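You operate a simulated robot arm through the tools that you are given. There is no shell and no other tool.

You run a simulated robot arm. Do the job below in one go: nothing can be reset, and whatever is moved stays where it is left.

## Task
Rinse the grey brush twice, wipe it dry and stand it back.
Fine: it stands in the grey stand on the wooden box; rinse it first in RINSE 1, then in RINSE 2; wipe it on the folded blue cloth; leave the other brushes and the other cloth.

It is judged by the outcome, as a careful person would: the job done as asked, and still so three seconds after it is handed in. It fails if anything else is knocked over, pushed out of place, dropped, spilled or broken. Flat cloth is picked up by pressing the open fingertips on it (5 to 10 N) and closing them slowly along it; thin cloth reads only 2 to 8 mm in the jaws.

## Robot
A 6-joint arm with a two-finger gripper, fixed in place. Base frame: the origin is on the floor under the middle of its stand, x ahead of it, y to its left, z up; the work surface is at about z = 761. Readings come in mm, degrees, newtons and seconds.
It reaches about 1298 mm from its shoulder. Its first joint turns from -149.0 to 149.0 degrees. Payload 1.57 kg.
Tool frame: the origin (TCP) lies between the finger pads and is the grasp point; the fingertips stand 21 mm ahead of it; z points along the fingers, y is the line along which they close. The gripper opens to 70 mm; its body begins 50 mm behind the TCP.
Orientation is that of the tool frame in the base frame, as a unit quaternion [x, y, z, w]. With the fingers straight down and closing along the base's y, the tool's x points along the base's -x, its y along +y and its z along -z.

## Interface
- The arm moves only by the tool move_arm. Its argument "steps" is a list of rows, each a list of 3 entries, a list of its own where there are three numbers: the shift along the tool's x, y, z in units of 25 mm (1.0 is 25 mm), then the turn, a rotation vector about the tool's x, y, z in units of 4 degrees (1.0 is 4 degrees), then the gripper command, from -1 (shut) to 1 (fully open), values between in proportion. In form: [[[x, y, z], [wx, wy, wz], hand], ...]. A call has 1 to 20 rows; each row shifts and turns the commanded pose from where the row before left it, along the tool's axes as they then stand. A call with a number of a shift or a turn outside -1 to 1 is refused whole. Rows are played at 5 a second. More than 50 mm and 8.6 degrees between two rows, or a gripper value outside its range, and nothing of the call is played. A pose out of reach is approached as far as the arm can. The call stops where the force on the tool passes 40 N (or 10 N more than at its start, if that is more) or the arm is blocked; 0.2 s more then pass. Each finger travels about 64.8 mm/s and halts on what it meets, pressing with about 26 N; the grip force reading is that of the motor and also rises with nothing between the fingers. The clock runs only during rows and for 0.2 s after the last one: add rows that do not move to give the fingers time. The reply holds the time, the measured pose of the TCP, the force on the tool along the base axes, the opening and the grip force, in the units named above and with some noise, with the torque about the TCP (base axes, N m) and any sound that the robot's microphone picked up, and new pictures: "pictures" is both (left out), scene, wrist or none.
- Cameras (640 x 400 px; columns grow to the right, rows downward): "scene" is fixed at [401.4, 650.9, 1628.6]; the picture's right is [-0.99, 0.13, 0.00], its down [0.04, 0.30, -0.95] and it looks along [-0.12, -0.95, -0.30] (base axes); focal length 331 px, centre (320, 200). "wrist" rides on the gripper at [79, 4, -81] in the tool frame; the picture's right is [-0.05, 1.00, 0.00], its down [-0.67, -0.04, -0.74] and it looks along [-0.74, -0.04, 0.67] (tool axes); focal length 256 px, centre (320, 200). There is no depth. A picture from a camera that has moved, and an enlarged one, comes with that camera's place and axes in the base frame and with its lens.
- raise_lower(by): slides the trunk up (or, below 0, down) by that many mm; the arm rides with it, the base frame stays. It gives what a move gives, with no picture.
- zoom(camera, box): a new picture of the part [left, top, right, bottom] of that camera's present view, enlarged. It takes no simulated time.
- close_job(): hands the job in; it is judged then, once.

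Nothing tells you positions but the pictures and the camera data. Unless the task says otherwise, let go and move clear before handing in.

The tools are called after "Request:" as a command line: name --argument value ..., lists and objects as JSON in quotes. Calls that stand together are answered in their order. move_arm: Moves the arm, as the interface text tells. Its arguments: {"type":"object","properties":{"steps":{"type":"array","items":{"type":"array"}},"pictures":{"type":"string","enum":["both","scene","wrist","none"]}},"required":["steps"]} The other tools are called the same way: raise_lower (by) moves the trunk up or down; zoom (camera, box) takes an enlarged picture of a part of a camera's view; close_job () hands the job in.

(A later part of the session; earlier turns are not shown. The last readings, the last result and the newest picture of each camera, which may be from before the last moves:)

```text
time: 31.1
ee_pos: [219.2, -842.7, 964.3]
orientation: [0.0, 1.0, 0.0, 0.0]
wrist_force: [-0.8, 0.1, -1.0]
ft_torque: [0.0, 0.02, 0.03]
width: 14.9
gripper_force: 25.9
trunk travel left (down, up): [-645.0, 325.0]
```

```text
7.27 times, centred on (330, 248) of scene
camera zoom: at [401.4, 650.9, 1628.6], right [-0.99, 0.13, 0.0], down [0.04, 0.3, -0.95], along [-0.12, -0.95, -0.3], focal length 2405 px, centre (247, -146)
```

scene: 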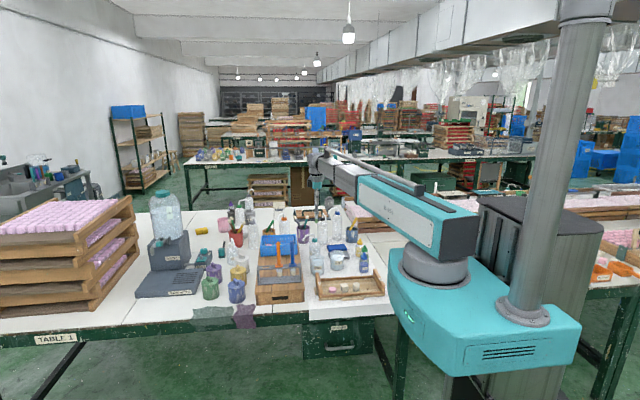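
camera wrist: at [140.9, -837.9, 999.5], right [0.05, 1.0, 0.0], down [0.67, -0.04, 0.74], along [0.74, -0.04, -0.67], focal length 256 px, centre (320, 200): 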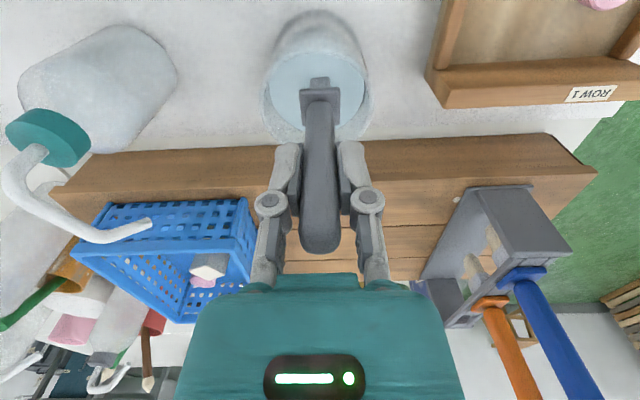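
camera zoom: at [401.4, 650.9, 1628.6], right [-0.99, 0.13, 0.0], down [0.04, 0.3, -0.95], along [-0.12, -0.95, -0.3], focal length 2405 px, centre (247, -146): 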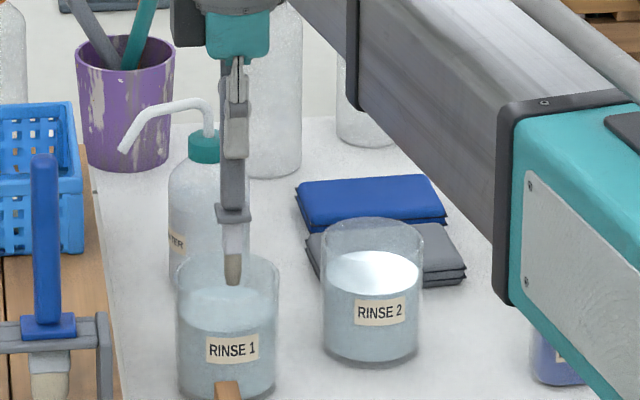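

The bristles went from green to a damp tan, so the first rinse worked. I'll let it drip a moment, raise clear of the rims and carry it over to RINSE 2.

Request:
move_arm --steps '[[[0, 0, 0], [0, 0, 0], -1], [[0, 0, 0], [0, 0, 0], -1], [[0, 0, 0], [0, 0, 0], -1], [[0, 0, 0], [0, 0, 0], -1], [[0, 0, 0], [0, 0, 0], -1]]' --pictures "none"

Request:
raise_lower --by 55

Request:
move_arm --steps '[[[0.5, -0.2, 0], [0, 0, 0], -1], [[0.76, -0.296, 0], [0, 0, 0], -1], [[0.76, -0.296, 0], [0, 0, 0], -1], [[0.76, -0.296, 0], [0, 0, 0], -1], [[0.76, -0.296, 0], [0, 0, 0], -1], [[0.5, -0.2, 0], [0, 0, 0], -1], [[0.28, -0.096, 0], [0, 0, 0], -1], [[0, 0, 0], [0, 0, 0], -1], [[0, 0, 0], [0, 0, 0], -1]]' --pictures "wrist"

Request:
zoom --camera "wrist" --box '[200, 0, 440, 200]'

Request:
zoom --camera "scene" --box '[300, 210, 370, 275]'

```text
time: 32.3
ee_pos: [220.5, -842.9, 963.4]
orientation: [0.0, 1.0, 0.0, -0.001]
wrist_force: [1.4, 0.4, -0.5]
ft_torque: [-0.04, 0.03, -0.03]
width: 14.8
gripper_force: 25.9
trunk travel left (down, up): [-645.0, 325.0]
```

```text
time: 33.3
ee_pos: [220.6, -843.0, 1018.2]
orientation: [-0.001, 1.0, 0.0, -0.001]
wrist_force: [-0.7, 0.3, -1.0]
ft_torque: [0.03, -0.01, 0.03]
width: 14.8
gripper_force: 26.0
trunk travel left (down, up): [-700.0, 270.0]
```

```text
time: 35.3
ee_pos: [112.3, -885.6, 1018.0]
orientation: [0.0, 1.0, 0.0, 0.0]
wrist_force: [0.3, 0.4, -0.3]
ft_torque: [-0.02, -0.02, 0.03]
width: 14.9
gripper_force: 26.1
trunk travel left (down, up): [-700.0, 270.0]
camera wrist: at [33.1, -880.3, 1099.5], right [0.05, 1.0, 0.0], down [0.67, -0.04, 0.74], along [0.74, -0.04, -0.67], focal length 256 px, centre (320, 200)
```

wrist: 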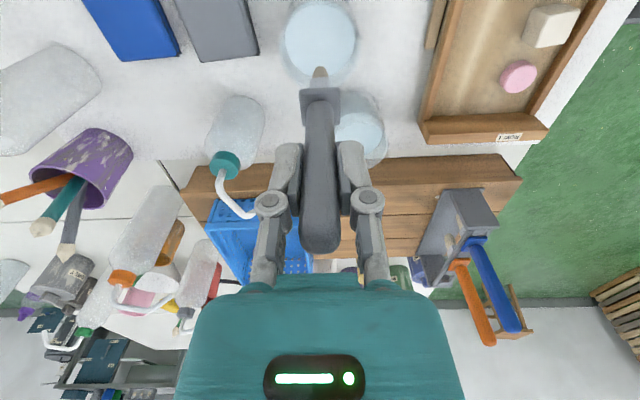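

```text
2.00 times, centred on (320, 100) of wrist
camera zoom: at [33.1, -880.3, 1099.5], right [0.05, 1.0, 0.0], down [0.67, -0.04, 0.74], along [0.74, -0.04, -0.67], focal length 512 px, centre (320, 400)
```

zoom: 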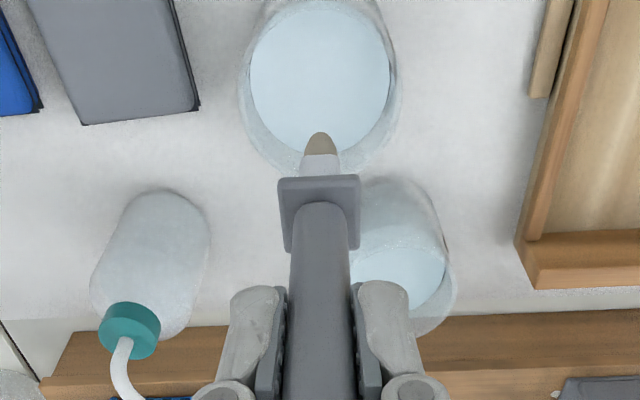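

```text
6.15 times, centred on (335, 242) of scene
camera zoom: at [401.4, 650.9, 1628.6], right [-0.99, 0.13, 0.0], down [0.04, 0.3, -0.95], along [-0.12, -0.95, -0.3], focal length 2035 px, centre (228, -62)
```

zoom: 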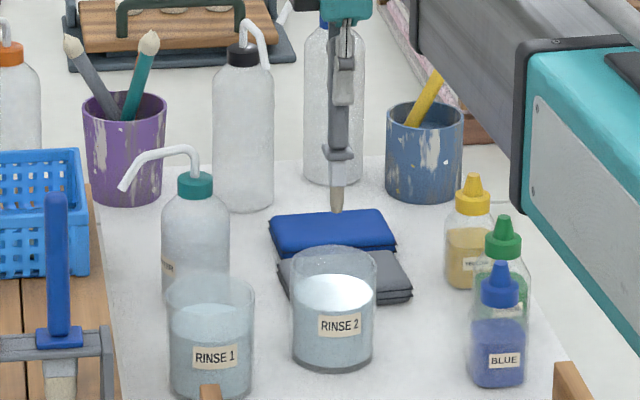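

The brush is centred above RINSE 2 (about 110,-884). I'll lower in stages as before.

Request:
move_arm --steps '[[[0.06, 0.03, 0], [0, 0, 0], -1], [[0, 0, 0], [0, 0, 0], -1]]' --pictures "none"

Request:
raise_lower --by -60

Request:
zoom --camera "wrist" --box '[220, 0, 420, 160]'

Request:
zoom --camera "scene" --box '[300, 210, 370, 275]'

```text
time: 35.9
ee_pos: [111.1, -883.5, 1018.7]
orientation: [0.0, 1.0, 0.0, 0.0]
wrist_force: [-0.2, -0.5, 0.1]
ft_torque: [0.02, -0.01, -0.03]
width: 14.6
gripper_force: 26.4
trunk travel left (down, up): [-700.0, 270.0]
```

```text
time: 36.9
ee_pos: [109.9, -884.8, 958.4]
orientation: [0.0, 1.0, 0.001, 0.0]
wrist_force: [0.8, 0.4, -0.3]
ft_torque: [0.02, -0.04, 0.02]
width: 15.2
gripper_force: 26.1
trunk travel left (down, up): [-640.0, 330.0]
```

```text
2.50 times, centred on (320, 80) of wrist
camera zoom: at [31.8, -879.7, 1039.5], right [0.05, 1.0, 0.0], down [0.67, -0.04, 0.74], along [0.74, -0.04, -0.67], focal length 640 px, centre (320, 500)
```

zoom: 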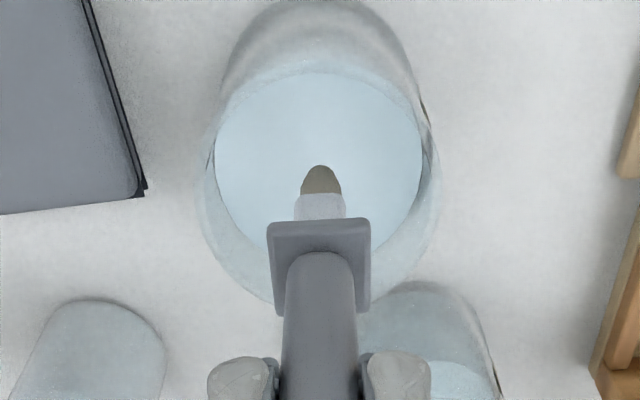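

```text
6.15 times, centred on (335, 242) of scene
camera zoom: at [401.4, 650.9, 1628.6], right [-0.99, 0.13, 0.0], down [0.04, 0.3, -0.95], along [-0.12, -0.95, -0.3], focal length 2035 px, centre (228, -62)
```

zoom: 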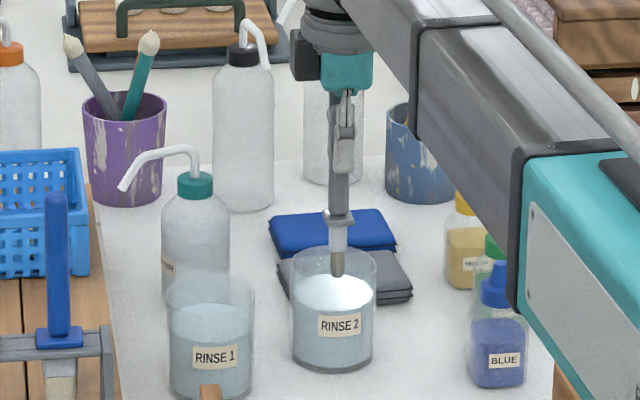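

Centred over RINSE 2, tip just above the water, and the arm is well above the dropper bottles. Lowering and swirling.

Request:
raise_lower --by -40

Request:
move_arm --steps '[[[0.32, 0, 0], [0, 0, 0], -1], [[-0.092, 0.228, 0], [0, 0, 0], -1], [[-0.228, 0.092, 0], [0, 0, 0], -1], [[-0.228, -0.092, 0], [0, 0, 0], -1], [[-0.092, -0.228, 0], [0, 0, 0], -1], [[0.092, -0.228, 0], [0, 0, 0], -1], [[0.228, -0.092, 0], [0, 0, 0], -1], [[0.228, 0.092, 0], [0, 0, 0], -1], [[0.092, 0.228, 0], [0, 0, 0], -1], [[-0.092, 0.228, 0], [0, 0, 0], -1], [[-0.228, 0.092, 0], [0, 0, 0], -1], [[-0.228, -0.092, 0], [0, 0, 0], -1], [[-0.092, -0.228, 0], [0, 0, 0], -1], [[0.092, -0.228, 0], [0, 0, 0], -1], [[0.228, -0.092, 0], [0, 0, 0], -1], [[0.228, 0.092, 0], [0, 0, 0], -1], [[0.092, 0.228, 0], [0, 0, 0], -1], [[-0.32, 0, 0], [0, 0, 0], -1], [[0, 0, 0], [0, 0, 0], -1], [[0, 0, 0], [0, 0, 0], -1]]' --pictures "wrist"

Request:
raise_lower --by 45

Request:
zoom --camera "wrist" --box '[220, 0, 420, 160]'

Request:
zoom --camera "scene" --box '[300, 210, 370, 275]'

```text
time: 37.7
ee_pos: [109.5, -883.5, 917.5]
orientation: [0.0, 1.0, 0.0, 0.0]
wrist_force: [-0.8, 0.8, 0.3]
ft_torque: [0.01, 0.01, 0.0]
width: 15.0
gripper_force: 26.3
trunk travel left (down, up): [-600.0, 370.0]
```

```text
time: 41.9
ee_pos: [111.0, -883.9, 918.4]
orientation: [0.0, 1.0, 0.001, 0.0]
wrist_force: [0.1, 0.6, -0.2]
ft_torque: [0.06, 0.01, 0.02]
width: 14.8
gripper_force: 25.8
trunk travel left (down, up): [-600.0, 370.0]
camera wrist: at [31.8, -879.4, 999.5], right [0.05, 1.0, 0.0], down [0.67, -0.04, 0.74], along [0.74, -0.04, -0.67], focal length 256 px, centre (320, 200)
```

wrist: 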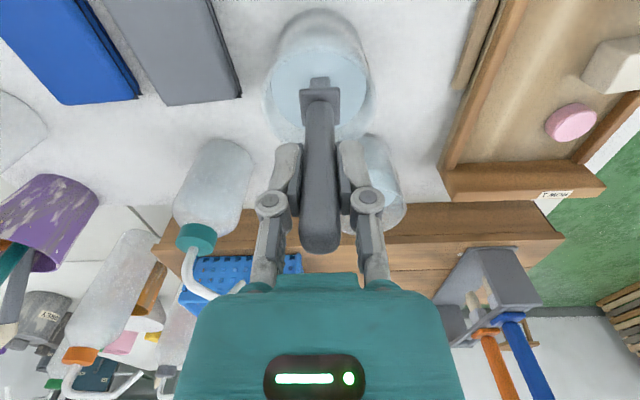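

```text
time: 42.8
ee_pos: [110.4, -883.9, 963.4]
orientation: [0.0, 1.0, -0.001, 0.0]
wrist_force: [0.7, 0.3, 0.4]
ft_torque: [0.0, 0.0, -0.01]
width: 14.8
gripper_force: 25.7
trunk travel left (down, up): [-645.0, 325.0]
```

```text
2.50 times, centred on (320, 80) of wrist
camera zoom: at [31.7, -879.5, 1044.5], right [0.05, 1.0, 0.0], down [0.67, -0.04, 0.74], along [0.74, -0.04, -0.67], focal length 640 px, centre (320, 500)
```

zoom: 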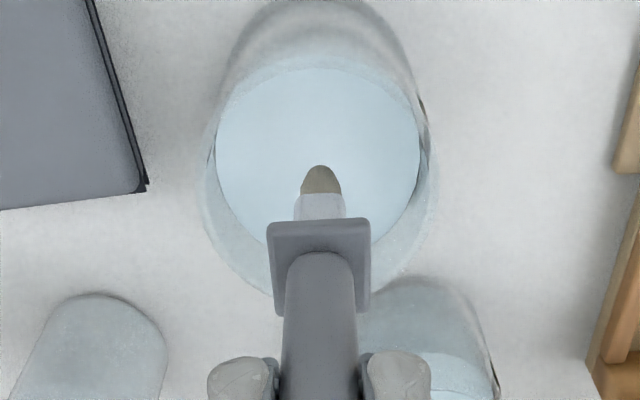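

```text
6.15 times, centred on (335, 242) of scene
camera zoom: at [401.4, 650.9, 1628.6], right [-0.99, 0.13, 0.0], down [0.04, 0.3, -0.95], along [-0.12, -0.95, -0.3], focal length 2035 px, centre (228, -62)
```

zoom: 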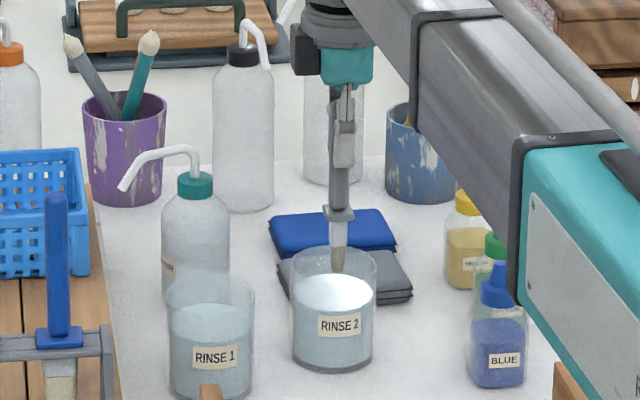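

RINSE 2 is done. I'll let it drip over the glass for a second, raise it, and go round the grey cloth (between it and the WATER bottle) to a point above the blue cloth.

Request:
move_arm --steps '[[[0, 0, 0], [0, 0, 0], -1], [[0, 0, 0], [0, 0, 0], -1], [[0, 0, 0], [0, 0, 0], -1], [[0, 0, 0], [0, 0, 0], -1], [[0, 0, 0], [0, 0, 0], -1], [[0, 0, 0], [0, 0, 0], -1]]' --pictures "none"

Request:
raise_lower --by 100

Request:
move_arm --steps '[[[-0.727, -0.747, 0], [0, 0, 0], -1], [[-0.727, -0.747, 0], [0, 0, 0], -1], [[-0.727, -0.747, 0], [0, 0, 0], -1], [[0, -0.96, 0], [0, 0, 0], -1], [[0, -0.96, 0], [0, 0, 0], -1], [[0, -0.96, 0], [0, 0, 0], -1], [[0, -0.96, 0], [0, 0, 0], -1], [[0, -0.96, 0], [0, 0, 0], -1], [[0.85, -0.25, 0], [0, 0, 0], -1], [[0.85, -0.25, 0], [0, 0, 0], -1], [[0.85, -0.25, 0], [0, 0, 0], -1], [[0.85, -0.25, 0], [0, 0, 0], -1], [[0, 0, 0], [0, 0, 0], -1], [[0, 0, 0], [0, 0, 0], -1]]' --pictures "both"

Request:
zoom --camera "wrist" --box '[200, 0, 440, 200]'

Request:
zoom --camera "scene" --box '[300, 190, 380, 270]'

```text
time: 44.2
ee_pos: [110.7, -883.2, 963.5]
orientation: [0.001, 1.0, -0.001, -0.001]
wrist_force: [-0.5, -0.1, -0.2]
ft_torque: [0.02, 0.04, -0.07]
width: 14.7
gripper_force: 26.2
trunk travel left (down, up): [-645.0, 325.0]
```

```text
time: 45.5
ee_pos: [110.3, -882.5, 1063.2]
orientation: [0.0, 1.0, 0.0, 0.0]
wrist_force: [0.8, 0.0, 0.1]
ft_torque: [-0.01, -0.01, -0.02]
width: 14.9
gripper_force: 25.8
trunk travel left (down, up): [-745.0, 225.0]
```

```text
time: 48.5
ee_pos: [81.9, -1084.4, 1063.1]
orientation: [0.0, 1.0, 0.0, 0.0]
wrist_force: [0.1, -1.1, -0.4]
ft_torque: [-0.01, 0.04, -0.01]
width: 14.8
gripper_force: 26.3
trunk travel left (down, up): [-745.0, 225.0]
camera wrist: at [2.3, -1079.6, 1144.5], right [0.05, 1.0, 0.0], down [0.67, -0.04, 0.74], along [0.74, -0.04, -0.67], focal length 256 px, centre (320, 200)
```

scene: 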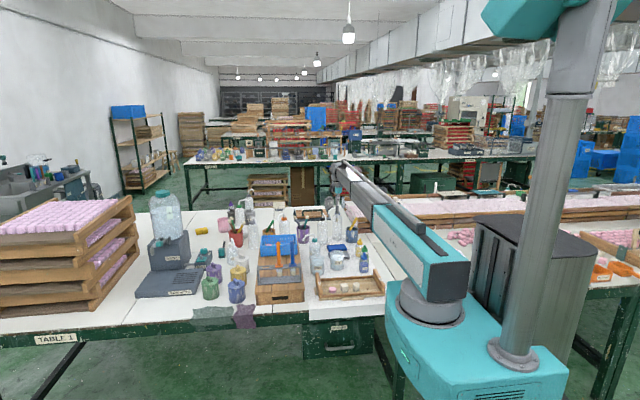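
wrist: 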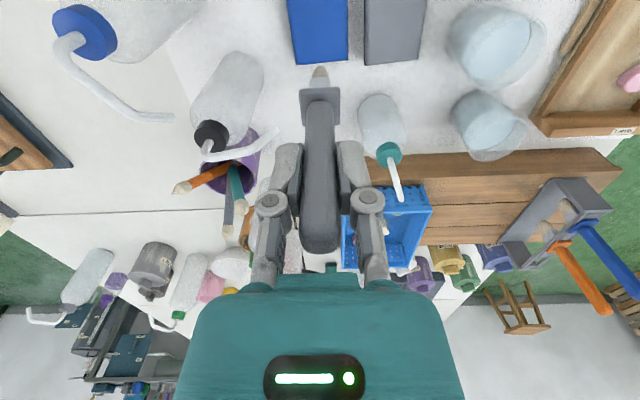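

```text
2.00 times, centred on (320, 100) of wrist
camera zoom: at [2.3, -1079.6, 1144.5], right [0.05, 1.0, 0.0], down [0.67, -0.04, 0.74], along [0.74, -0.04, -0.67], focal length 512 px, centre (320, 400)
```

zoom: 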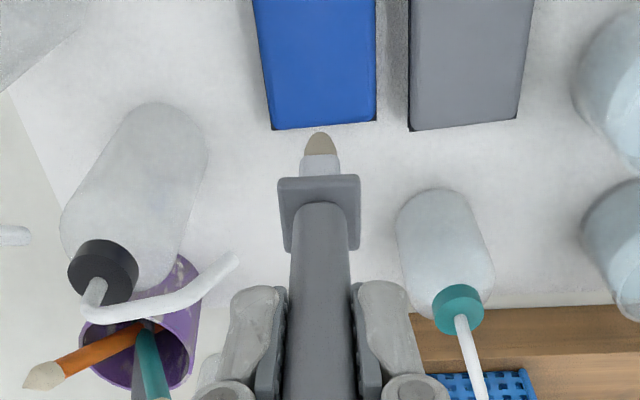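

```text
5.00 times, centred on (340, 230) of scene
camera zoom: at [401.4, 650.9, 1628.6], right [-0.99, 0.13, 0.0], down [0.04, 0.3, -0.95], along [-0.12, -0.95, -0.3], focal length 1654 px, centre (220, 50)
```

zoom: 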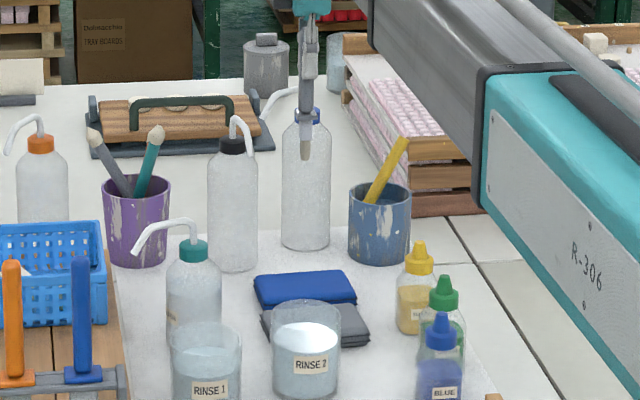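

The brush is over the middle of the blue cloth (x 22–135, y -1120 to -1050). I'll lower to about 20 mm above it and check clearance to the bottle spouts.

Request:
raise_lower --by -143

Request:
zoom --camera "wrist" --box '[160, 0, 480, 240]'

Request:
zoom --camera "scene" --box '[310, 200, 370, 260]'

```text
time: 50.2
ee_pos: [81.0, -1084.2, 920.8]
orientation: [0.0, 1.0, 0.0, 0.0]
wrist_force: [0.2, 0.3, -0.7]
ft_torque: [0.0, -0.01, 0.0]
width: 15.2
gripper_force: 27.0
trunk travel left (down, up): [-602.0, 368.0]
```

```text
1.67 times, centred on (320, 120) of wrist
camera zoom: at [2.4, -1079.6, 1001.5], right [0.05, 1.0, 0.0], down [0.67, -0.04, 0.74], along [0.74, -0.04, -0.67], focal length 427 px, centre (320, 333)
```

zoom: 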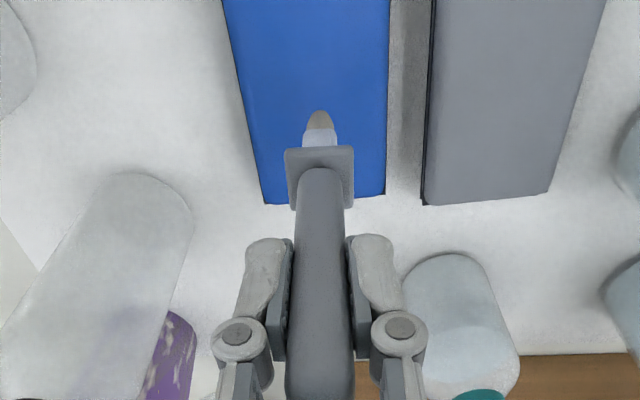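

```text
6.67 times, centred on (340, 230) of scene
camera zoom: at [401.4, 650.9, 1628.6], right [-0.99, 0.13, 0.0], down [0.04, 0.3, -0.95], along [-0.12, -0.95, -0.3], focal length 2205 px, centre (187, 0)
```

zoom: 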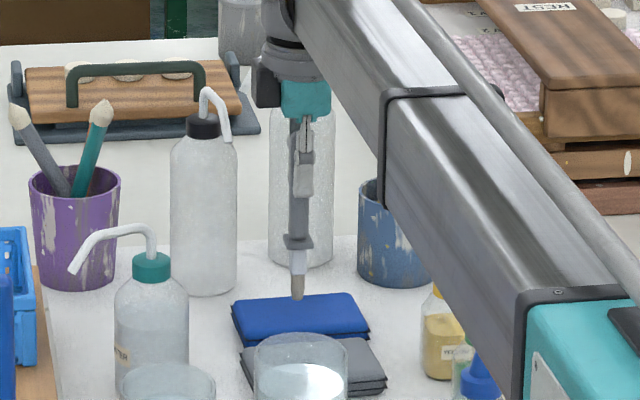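

The spout stays about 40 mm clear of the gripper. Now I'll approach the cloth in small steps, watching the force.

Request:
raise_lower --by -12

Request:
zoom --camera "scene" --box '[325, 230, 355, 260]'

```text
time: 50.8
ee_pos: [81.2, -1083.8, 908.3]
orientation: [0.0, 1.0, 0.0, 0.0]
wrist_force: [-0.3, 0.2, -0.6]
ft_torque: [0.01, 0.0, -0.04]
width: 14.9
gripper_force: 26.3
trunk travel left (down, up): [-590.0, 380.0]
```

```text
13.33 times, centred on (340, 245) of scene
camera zoom: at [401.4, 650.9, 1628.6], right [-0.99, 0.13, 0.0], down [0.04, 0.3, -0.95], along [-0.12, -0.95, -0.3], focal length 4410 px, centre (53, -400)
```

zoom: 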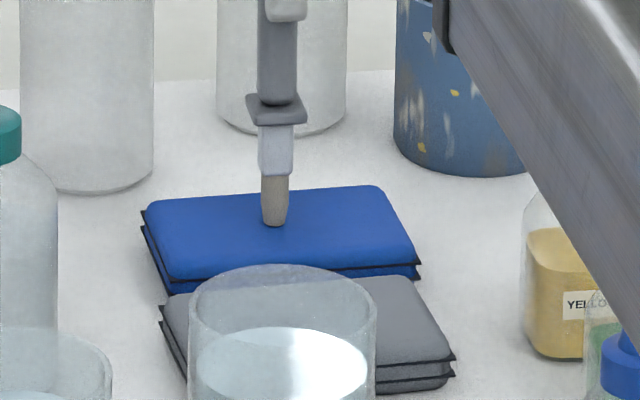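

Request:
raise_lower --by -3

Request:
raise_lower --by -2

Request:
zoom --camera "scene" --box '[325, 230, 355, 260]'

Request:
zoom --camera "wrist" --box '[260, 20, 380, 100]'

```text
time: 51.3
ee_pos: [81.3, -1082.5, 907.2]
orientation: [0.0, 1.0, -0.001, 0.0]
wrist_force: [0.7, -0.6, 14.3]
ft_torque: [-0.05, -0.07, -0.01]
width: 15.1
gripper_force: 26.1
trunk travel left (down, up): [-587.0, 383.0]
```

```text
time: 51.8
ee_pos: [81.7, -1083.1, 906.2]
orientation: [0.0, 1.0, 0.0, -0.001]
wrist_force: [-0.1, -0.9, 23.7]
ft_torque: [-0.1, -0.07, 0.03]
width: 14.9
gripper_force: 25.7
trunk travel left (down, up): [-585.0, 385.0]
```

```text
13.33 times, centred on (340, 245) of scene
camera zoom: at [401.4, 650.9, 1628.6], right [-0.99, 0.13, 0.0], down [0.04, 0.3, -0.95], along [-0.12, -0.95, -0.3], focal length 4410 px, centre (53, -400)
```

zoom: 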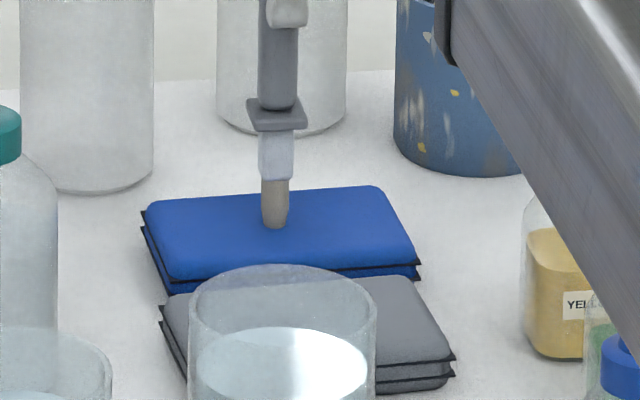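

```text
5.00 times, centred on (320, 60) of wrist
camera zoom: at [2.3, -1077.6, 987.2], right [0.05, 1.0, 0.0], down [0.67, -0.03, 0.75], along [0.74, -0.04, -0.67], focal length 1280 px, centre (320, 900)
```

zoom: 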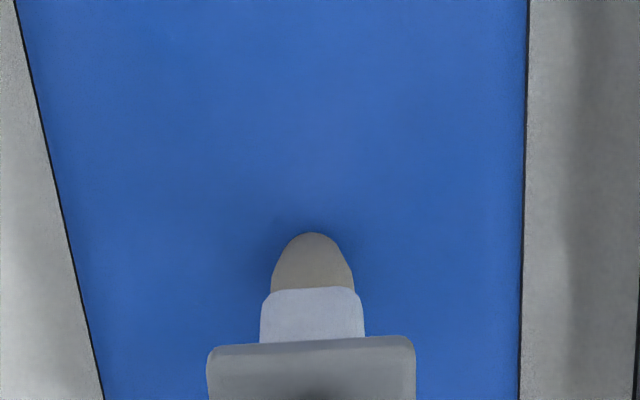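

Contact is made; the brush is stiff, so 24 N is too firm. I'll ease off to a light press of a few newtons before wiping.

Request:
raise_lower --by 4

```text
time: 52.4
ee_pos: [81.3, -1084.2, 907.5]
orientation: [0.0, 1.0, 0.0, 0.0]
wrist_force: [1.1, 0.3, 3.0]
ft_torque: [0.06, 0.0, 0.01]
width: 14.7
gripper_force: 26.5
trunk travel left (down, up): [-589.0, 381.0]
```

A light 3 N contact now. I'll wipe a slow first stroke toward -x and check that the cloth stays put.

Request:
move_arm --steps '[[[0.2, 0, 0], [0, 0, 0], -1], [[0.28, 0, 0], [0, 0, 0], -1], [[0.28, 0, 0], [0, 0, 0], -1], [[0.28, 0, 0], [0, 0, 0], -1], [[0.28, 0, 0], [0, 0, 0], -1], [[0.2, 0, 0], [0, 0, 0], -1], [[0, 0, 0], [0, 0, 0], -1]]' --pictures "wrist"

Request:
zoom --camera "scene" --box '[325, 230, 355, 260]'

Request:
zoom --camera "wrist" --box '[260, 20, 380, 100]'

```text
time: 54.0
ee_pos: [43.3, -1083.8, 908.4]
orientation: [0.001, 1.0, 0.0, 0.0]
wrist_force: [-0.4, 0.1, 3.0]
ft_torque: [0.01, 0.01, -0.01]
width: 14.8
gripper_force: 26.1
trunk travel left (down, up): [-589.0, 381.0]
camera wrist: at [-36.0, -1079.2, 988.7], right [0.05, 1.0, 0.0], down [0.67, -0.04, 0.74], along [0.74, -0.04, -0.67], focal length 256 px, centre (320, 200)
```

wrist: 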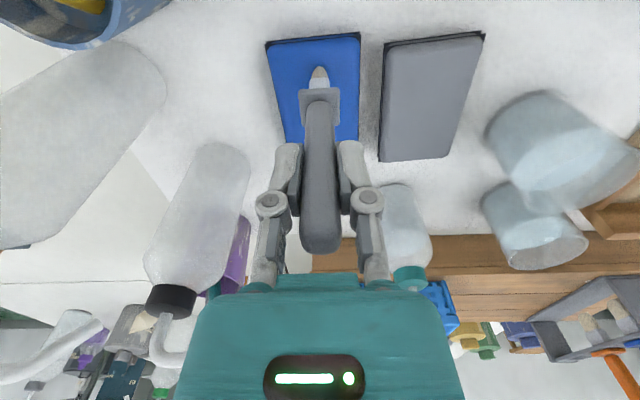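

```text
13.33 times, centred on (340, 245) of scene
camera zoom: at [401.4, 650.9, 1628.6], right [-0.99, 0.13, 0.0], down [0.04, 0.3, -0.95], along [-0.12, -0.95, -0.3], focal length 4410 px, centre (53, -400)
```

zoom: 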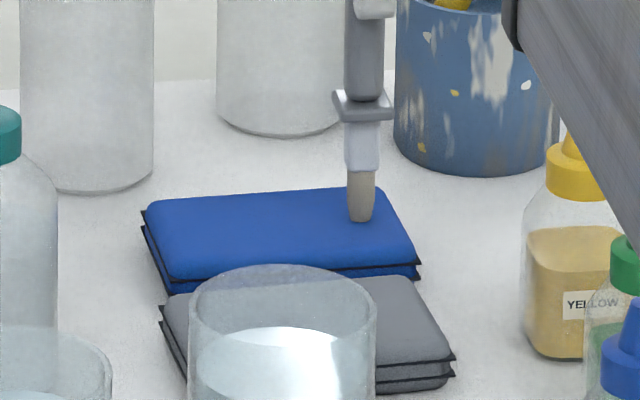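

```text
5.00 times, centred on (320, 60) of wrist
camera zoom: at [-36.0, -1079.2, 988.7], right [0.05, 1.0, 0.0], down [0.67, -0.04, 0.74], along [0.74, -0.04, -0.67], focal length 1280 px, centre (320, 900)
```

zoom: 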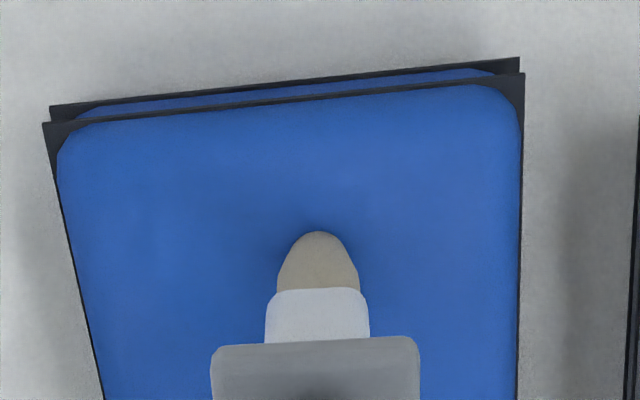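

The cloth hasn't moved and the bristles are lightening as they dry. I'll make several more strokes back and forth.

Request:
move_arm --steps '[[[-0.2, 0, 0], [0, 0, 0], -1], [[-0.34, 0, 0], [0, 0, 0], -1], [[-0.34, 0, 0], [0, 0, 0], -1], [[-0.34, 0, 0], [0, 0, 0], -1], [[-0.28, 0, 0], [0, 0, 0], -1], [[-0.1, 0, 0], [0, 0, 0], -1], [[0.2, 0, 0], [0, 0, 0], -1], [[0.34, 0, 0], [0, 0, 0], -1], [[0.34, 0, 0], [0, 0, 0], -1], [[0.34, 0, 0], [0, 0, 0], -1], [[0.28, 0, 0], [0, 0, 0], -1], [[0.1, 0, 0], [0, 0, 0], -1], [[-0.2, 0, 0], [0, 0, 0], -1], [[-0.34, 0, 0], [0, 0, 0], -1], [[-0.34, 0, 0], [0, 0, 0], -1], [[-0.34, 0, 0], [0, 0, 0], -1], [[-0.28, 0, 0], [0, 0, 0], -1], [[-0.1, 0, 0], [0, 0, 0], -1], [[0, 0, 0], [0, 0, 0], -1]]' --pictures "wrist"

Request:
zoom --camera "scene" --box '[325, 230, 355, 260]'

Request:
zoom --camera "wrist" --box '[260, 20, 380, 100]'

```text
time: 58.0
ee_pos: [83.3, -1084.0, 907.9]
orientation: [0.0, 1.0, -0.001, 0.0]
wrist_force: [-0.5, -0.5, 2.1]
ft_torque: [-0.01, 0.02, -0.02]
width: 15.0
gripper_force: 26.0
trunk travel left (down, up): [-589.0, 381.0]
camera wrist: at [4.3, -1080.3, 988.7], right [0.05, 1.0, 0.0], down [0.67, -0.04, 0.74], along [0.74, -0.04, -0.67], focal length 256 px, centre (320, 200)
```

wrist: 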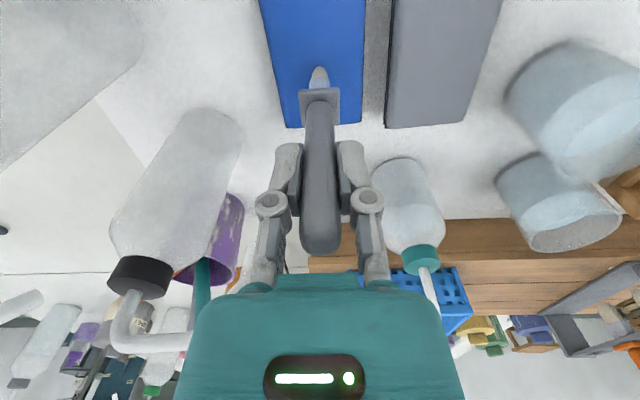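

```text
13.33 times, centred on (340, 245) of scene
camera zoom: at [401.4, 650.9, 1628.6], right [-0.99, 0.13, 0.0], down [0.04, 0.3, -0.95], along [-0.12, -0.95, -0.3], focal length 4410 px, centre (53, -400)
```

zoom: 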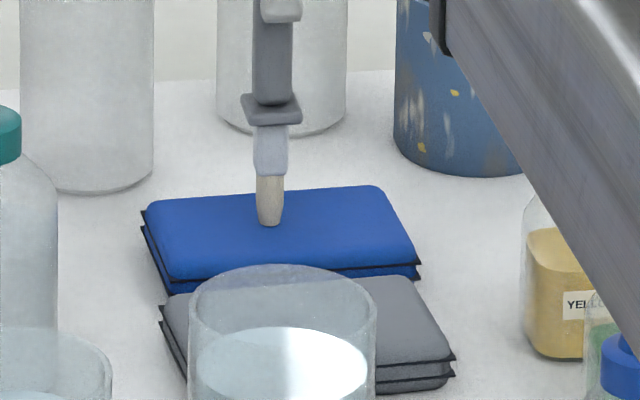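

```text
5.00 times, centred on (320, 60) of wrist
camera zoom: at [4.3, -1080.3, 988.7], right [0.05, 1.0, 0.0], down [0.67, -0.04, 0.74], along [0.74, -0.04, -0.67], focal length 1280 px, centre (320, 900)
```

zoom: 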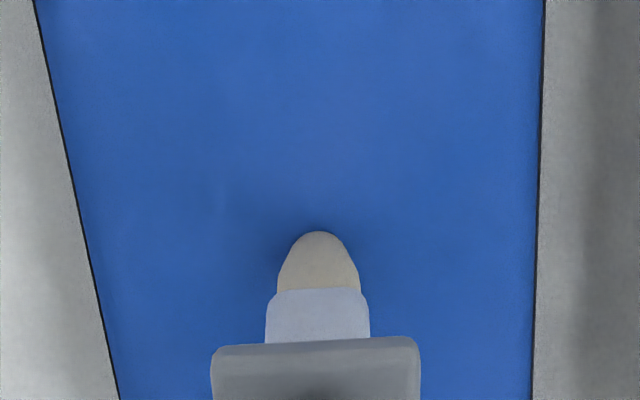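

The bristles are now cream coloured. I'll do two more strokes to be sure they're dry and compare the colour.

Request:
move_arm --steps '[[[0.2, 0, 0], [0, 0, 0], -1], [[0.34, 0, 0], [0, 0, 0], -1], [[0.34, 0, 0], [0, 0, 0], -1], [[0.34, 0, 0], [0, 0, 0], -1], [[0.28, 0, 0], [0, 0, 0], -1], [[0.1, 0, 0], [0, 0, 0], -1], [[-0.2, 0, 0], [0, 0, 0], -1], [[-0.34, 0, 0], [0, 0, 0], -1], [[-0.34, 0, 0], [0, 0, 0], -1], [[-0.34, 0, 0], [0, 0, 0], -1], [[-0.28, 0, 0], [0, 0, 0], -1], [[-0.1, 0, 0], [0, 0, 0], -1], [[0.2, 0, 0], [0, 0, 0], -1], [[0.34, 0, 0], [0, 0, 0], -1], [[0.34, 0, 0], [0, 0, 0], -1], [[0.34, 0, 0], [0, 0, 0], -1], [[0.28, 0, 0], [0, 0, 0], -1], [[0.1, 0, 0], [0, 0, 0], -1], [[0, 0, 0], [0, 0, 0], -1]]' --pictures "wrist"

Request:
zoom --camera "scene" --box '[325, 230, 355, 260]'

Request:
zoom --camera "wrist" --box '[260, 20, 380, 100]'

```text
time: 62.0
ee_pos: [41.7, -1084.1, 907.7]
orientation: [0.0, 1.0, 0.0, 0.0]
wrist_force: [0.4, -0.1, 1.5]
ft_torque: [-0.02, -0.06, 0.0]
width: 14.9
gripper_force: 25.8
trunk travel left (down, up): [-589.0, 381.0]
camera wrist: at [-36.2, -1079.2, 988.7], right [0.05, 1.0, 0.0], down [0.67, -0.04, 0.74], along [0.74, -0.04, -0.67], focal length 256 px, centre (320, 200)
```

wrist: 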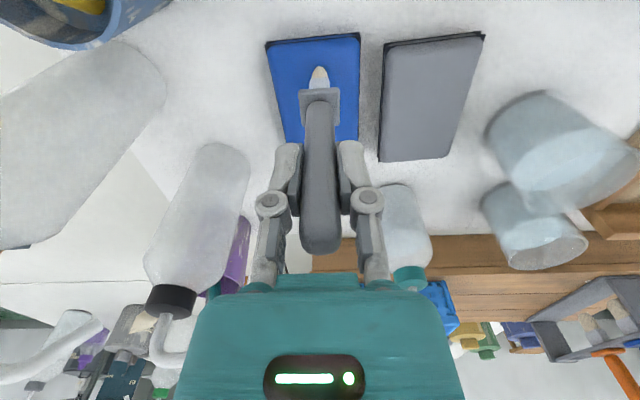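

```text
13.33 times, centred on (340, 245) of scene
camera zoom: at [401.4, 650.9, 1628.6], right [-0.99, 0.13, 0.0], down [0.04, 0.3, -0.95], along [-0.12, -0.95, -0.3], focal length 4410 px, centre (53, -400)
```

zoom: 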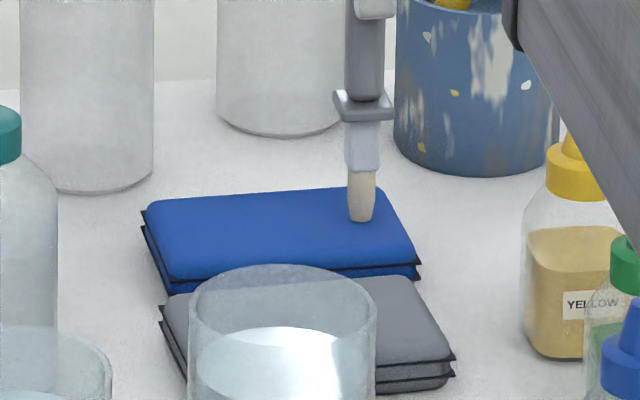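

```text
5.00 times, centred on (320, 60) of wrist
camera zoom: at [-36.2, -1079.2, 988.7], right [0.05, 1.0, 0.0], down [0.67, -0.04, 0.74], along [0.74, -0.04, -0.67], focal length 1280 px, centre (320, 900)
```

zoom: 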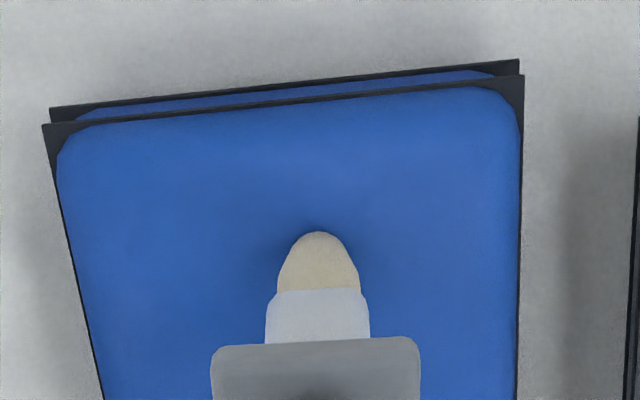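

Still slightly lighter with each pass, and the cloth is undisturbed. A few more strokes to confirm it has fully dried.

Request:
move_arm --steps '[[[-0.2, 0, 0], [0, 0, 0], -1], [[-0.34, 0, 0], [0, 0, 0], -1], [[-0.34, 0, 0], [0, 0, 0], -1], [[-0.34, 0, 0], [0, 0, 0], -1], [[-0.28, 0, 0], [0, 0, 0], -1], [[-0.1, 0, 0], [0, 0, 0], -1], [[0.2, 0, 0], [0, 0, 0], -1], [[0.34, 0, 0], [0, 0, 0], -1], [[0.34, 0, 0], [0, 0, 0], -1], [[0.34, 0, 0], [0, 0, 0], -1], [[0.28, 0, 0], [0, 0, 0], -1], [[0.1, 0, 0], [0, 0, 0], -1], [[-0.2, 0, 0], [0, 0, 0], -1], [[-0.34, 0, 0], [0, 0, 0], -1], [[-0.34, 0, 0], [0, 0, 0], -1], [[-0.34, 0, 0], [0, 0, 0], -1], [[-0.28, 0, 0], [0, 0, 0], -1], [[-0.1, 0, 0], [0, 0, 0], -1], [[0, 0, 0], [0, 0, 0], -1]]' --pictures "none"

Request:
zoom --camera "wrist" --box '[260, 20, 380, 100]'

Request:
move_arm --steps '[[[0.2, 0, 0], [0, 0, 0], -1], [[0.34, 0, 0], [0, 0, 0], -1], [[0.34, 0, 0], [0, 0, 0], -1], [[0.34, 0, 0], [0, 0, 0], -1], [[0.28, 0, 0], [0, 0, 0], -1], [[0.1, 0, 0], [0, 0, 0], -1], [[-0.2, 0, 0], [0, 0, 0], -1], [[-0.34, 0, 0], [0, 0, 0], -1], [[-0.34, 0, 0], [0, 0, 0], -1], [[-0.34, 0, 0], [0, 0, 0], -1], [[-0.28, 0, 0], [0, 0, 0], -1], [[-0.1, 0, 0], [0, 0, 0], -1], [[0.2, 0, 0], [0, 0, 0], -1], [[0.34, 0, 0], [0, 0, 0], -1], [[0.34, 0, 0], [0, 0, 0], -1], [[0.34, 0, 0], [0, 0, 0], -1], [[0.28, 0, 0], [0, 0, 0], -1], [[0.1, 0, 0], [0, 0, 0], -1], [[0, 0, 0], [0, 0, 0], -1]]' --pictures "none"

Request:
zoom --camera "scene" --box '[325, 230, 355, 260]'

Request:
zoom --camera "wrist" --box '[260, 20, 380, 100]'

```text
time: 66.0
ee_pos: [83.8, -1084.2, 908.0]
orientation: [0.001, 1.0, -0.001, -0.001]
wrist_force: [0.3, 0.4, 1.9]
ft_torque: [-0.04, 0.02, -0.02]
width: 15.1
gripper_force: 25.9
trunk travel left (down, up): [-589.0, 381.0]
```

```text
5.00 times, centred on (320, 60) of wrist
camera zoom: at [4.7, -1079.3, 988.6], right [0.05, 1.0, 0.0], down [0.67, -0.04, 0.74], along [0.74, -0.04, -0.67], focal length 1280 px, centre (320, 900)
```

zoom: 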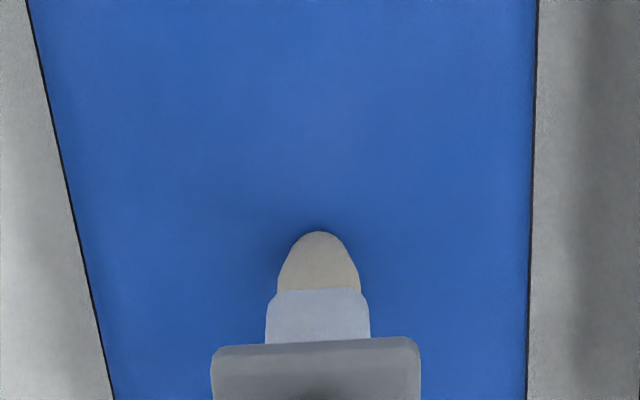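

```text
time: 70.0
ee_pos: [42.3, -1084.1, 907.4]
orientation: [0.0, 1.0, -0.001, 0.001]
wrist_force: [-0.5, -0.9, 2.3]
ft_torque: [0.01, -0.02, -0.01]
width: 15.2
gripper_force: 26.2
trunk travel left (down, up): [-589.0, 381.0]
```

```text
13.33 times, centred on (340, 245) of scene
camera zoom: at [401.4, 650.9, 1628.6], right [-0.99, 0.13, 0.0], down [0.04, 0.3, -0.95], along [-0.12, -0.95, -0.3], focal length 4410 px, centre (53, -400)
```

zoom: 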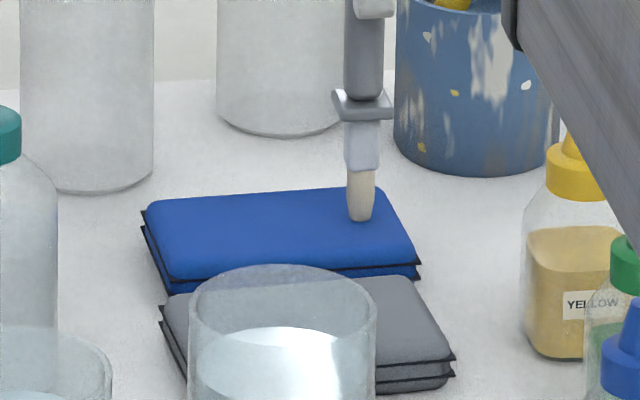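

```text
5.00 times, centred on (320, 60) of wrist
camera zoom: at [-36.0, -1080.0, 988.6], right [0.05, 1.0, 0.0], down [0.67, -0.04, 0.74], along [0.74, -0.04, -0.67], focal length 1280 px, centre (320, 900)
```

zoom: 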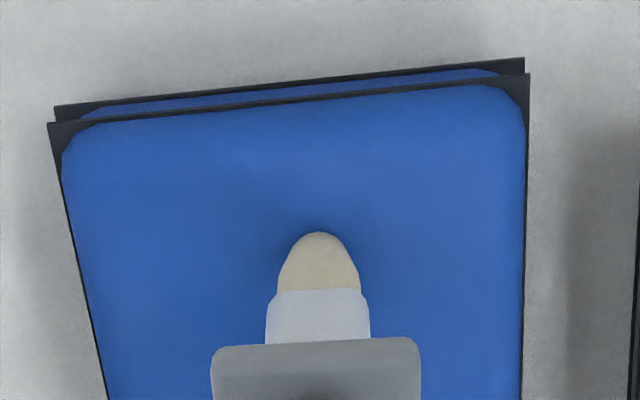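

The colour no longer changes between passes, so the brush is dry and the cloth is in place. I'll raise it straight up and check its seat in the grip.

Request:
raise_lower --by 257

Request:
zoom --camera "wrist" --box '[220, 0, 420, 160]'

Request:
zoom --camera "scene" --box '[300, 190, 380, 270]'

```text
time: 72.6
ee_pos: [43.6, -1083.8, 1163.7]
orientation: [0.0, 1.0, -0.001, -0.001]
wrist_force: [0.6, -0.4, -0.5]
ft_torque: [0.01, -0.02, 0.01]
width: 15.1
gripper_force: 26.1
trunk travel left (down, up): [-846.0, 124.0]
```

```text
2.50 times, centred on (320, 80) of wrist
camera zoom: at [-35.9, -1080.2, 1245.4], right [0.05, 1.0, 0.0], down [0.67, -0.04, 0.74], along [0.74, -0.04, -0.67], focal length 640 px, centre (320, 500)
```

zoom: 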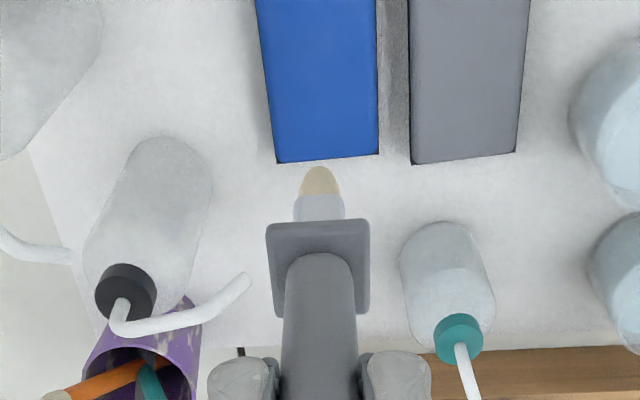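

```text
5.00 times, centred on (340, 230) of scene
camera zoom: at [401.4, 650.9, 1628.6], right [-0.99, 0.13, 0.0], down [0.04, 0.3, -0.95], along [-0.12, -0.95, -0.3], focal length 1654 px, centre (220, 50)
```

zoom: 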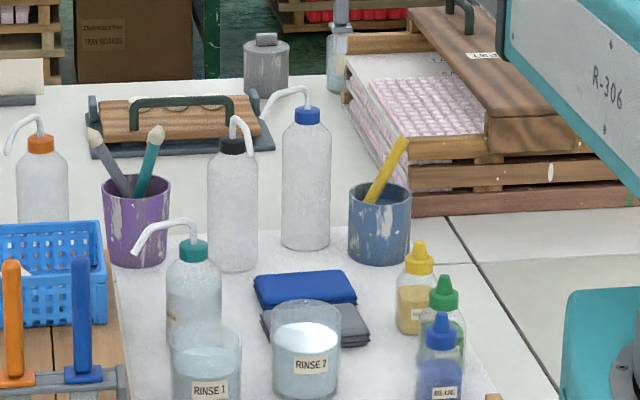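

The brush sits in the grip just as before. I'll carry it back above its slot at the +x end of the stand.

Request:
move_arm --steps '[[[-0.4, 0.4, 0], [0, 0, 0], -1], [[-0.9, 0.85, 0], [0, 0, 0], -1], [[-0.9, 0.85, 0], [0, 0, 0], -1], [[-0.9, 0.85, 0], [0, 0, 0], -1], [[-0.9, 0.85, 0], [0, 0, 0], -1], [[-0.9, 0.85, 0], [0, 0, 0], -1], [[-0.9, 0.85, 0], [0, 0, 0], -1], [[-0.9, 0.85, 0], [0, 0, 0], -1], [[-0.9, 0.85, 0], [0, 0, 0], -1], [[-0.9, 0.85, 0], [0, 0, 0], -1], [[-0.9, 0.85, 0], [0, 0, 0], -1], [[-0.9, 0.85, 0], [0, 0, 0], -1], [[-0.9, 0.85, 0], [0, 0, 0], -1], [[-0.9, 0.85, 0], [0, 0, 0], -1], [[-0.9, 0.85, 0], [0, 0, 0], -1], [[-0.9, 0.85, 0], [0, 0, 0], -1], [[-0.9, 0.85, 0], [0, 0, 0], -1], [[-0.9, 0.85, 0], [0, 0, 0], -1], [[-0.9, 0.85, 0], [0, 0, 0], -1], [[-0.4, 0.4, 0], [0, 0, 0], -1]]' --pictures "none"

Request:
move_arm --steps '[[[0, 0, 0], [0, 0, 0], -1], [[0, 0, 0], [0, 0, 0], -1]]' --pictures "both"

```text
time: 76.8
ee_pos: [469.0, -681.6, 1165.1]
orientation: [0.0, 1.0, -0.001, -0.001]
wrist_force: [0.8, 0.0, -0.9]
ft_torque: [-0.03, -0.01, -0.01]
width: 15.1
gripper_force: 25.7
trunk travel left (down, up): [-846.0, 124.0]
```

```text
time: 77.4
ee_pos: [467.3, -683.5, 1163.9]
orientation: [0.0, 1.0, 0.0, 0.001]
wrist_force: [0.4, 0.4, -0.5]
ft_torque: [0.01, 0.0, -0.01]
width: 14.9
gripper_force: 26.3
trunk travel left (down, up): [-846.0, 124.0]
camera wrist: at [389.3, -678.0, 1245.5], right [0.05, 1.0, 0.0], down [0.67, -0.04, 0.74], along [0.74, -0.04, -0.67], focal length 256 px, centre (320, 200)
```

scene: 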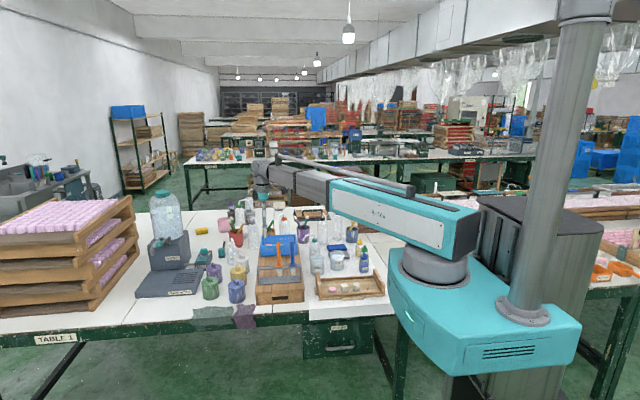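
wrist: 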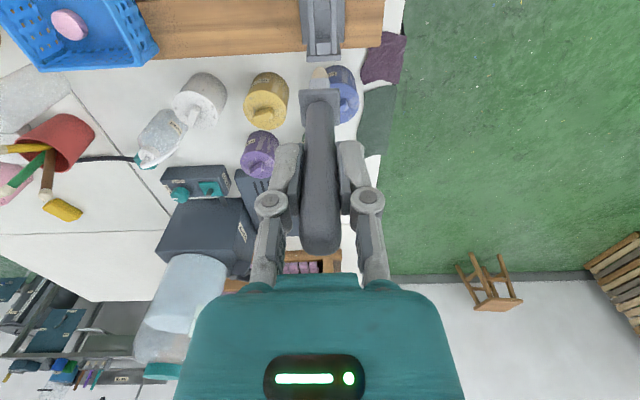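

I'm about 6 mm short of the pick-up position; I'll correct to the same camera position recorded at pick-up, then lower to just above the rails.

Request:
move_arm --steps '[[[-0.224, 0.052, 0], [0, 0, 0], -1], [[0, 0, 0], [0, 0, 0], -1], [[0, 0, 0], [0, 0, 0], -1]]' --pictures "none"

Request:
raise_lower --by -125

Request:
zoom --camera "wrist" --box '[260, 0, 380, 130]'

Request:
zoom --camera "scene" --box '[250, 220, 300, 285]'

```text
time: 78.2
ee_pos: [473.7, -681.3, 1164.8]
orientation: [0.001, 1.0, 0.0, 0.0]
wrist_force: [-0.6, -0.3, -1.3]
ft_torque: [0.01, 0.05, 0.0]
width: 14.8
gripper_force: 26.0
trunk travel left (down, up): [-846.0, 124.0]
```

```text
time: 79.7
ee_pos: [473.4, -681.4, 1039.5]
orientation: [0.0, 1.0, 0.0, 0.0]
wrist_force: [-0.2, -0.1, -0.8]
ft_torque: [-0.02, 0.01, 0.0]
width: 14.8
gripper_force: 26.0
trunk travel left (down, up): [-721.0, 249.0]
```

```text
3.08 times, centred on (320, 65) of wrist
camera zoom: at [394.7, -677.3, 1120.6], right [0.05, 1.0, 0.0], down [0.67, -0.04, 0.74], along [0.74, -0.04, -0.67], focal length 788 px, centre (320, 615)
```

zoom: 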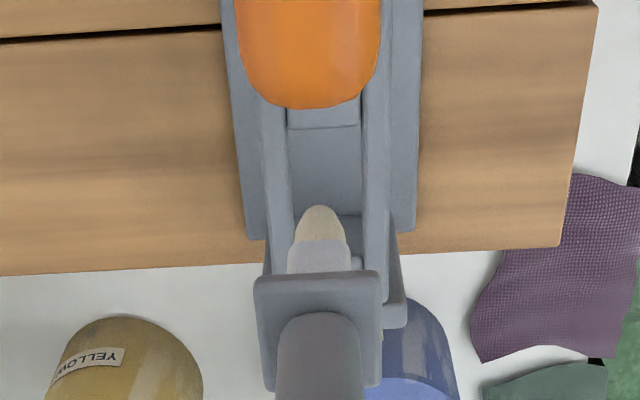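

```text
6.15 times, centred on (275, 252) of scene
camera zoom: at [401.4, 650.9, 1628.6], right [-0.99, 0.13, 0.0], down [0.04, 0.3, -0.95], along [-0.12, -0.95, -0.3], focal length 2035 px, centre (597, -123)
```

zoom: 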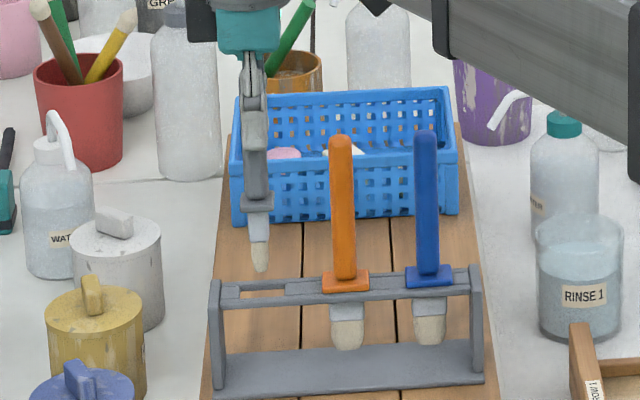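

The tip is above the slot between the rails; I see the slot centre is about 2 mm further toward +y. Let me look more closely before inserting.

Request:
zoom --camera "scene" --box '[252, 250, 282, 280]'

Request:
zoom --camera "wrist" --box '[290, 20, 350, 100]'

```text
13.33 times, centred on (267, 265) of scene
camera zoom: at [401.4, 650.9, 1628.6], right [-0.99, 0.13, 0.0], down [0.04, 0.3, -0.95], along [-0.12, -0.95, -0.3], focal length 4410 px, centre (1027, -667)
```

zoom: 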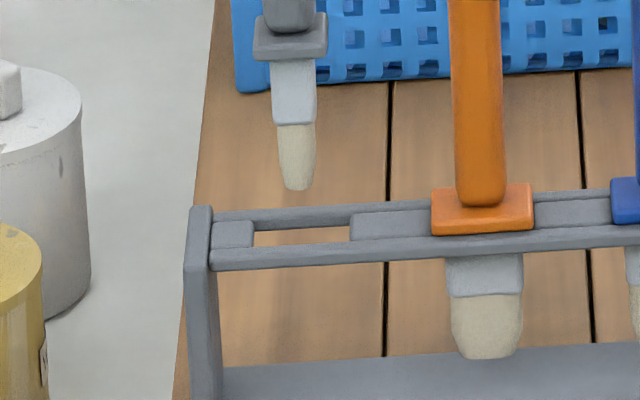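

```text
5.00 times, centred on (320, 60) of wrist
camera zoom: at [394.7, -677.3, 1120.6], right [0.05, 1.0, 0.0], down [0.67, -0.04, 0.74], along [0.74, -0.04, -0.67], focal length 1280 px, centre (320, 900)
```

zoom: 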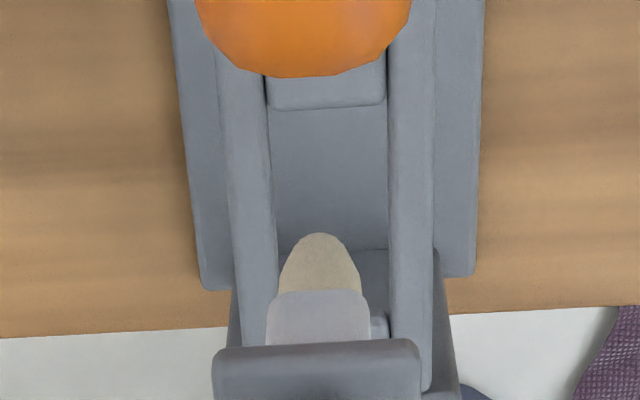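

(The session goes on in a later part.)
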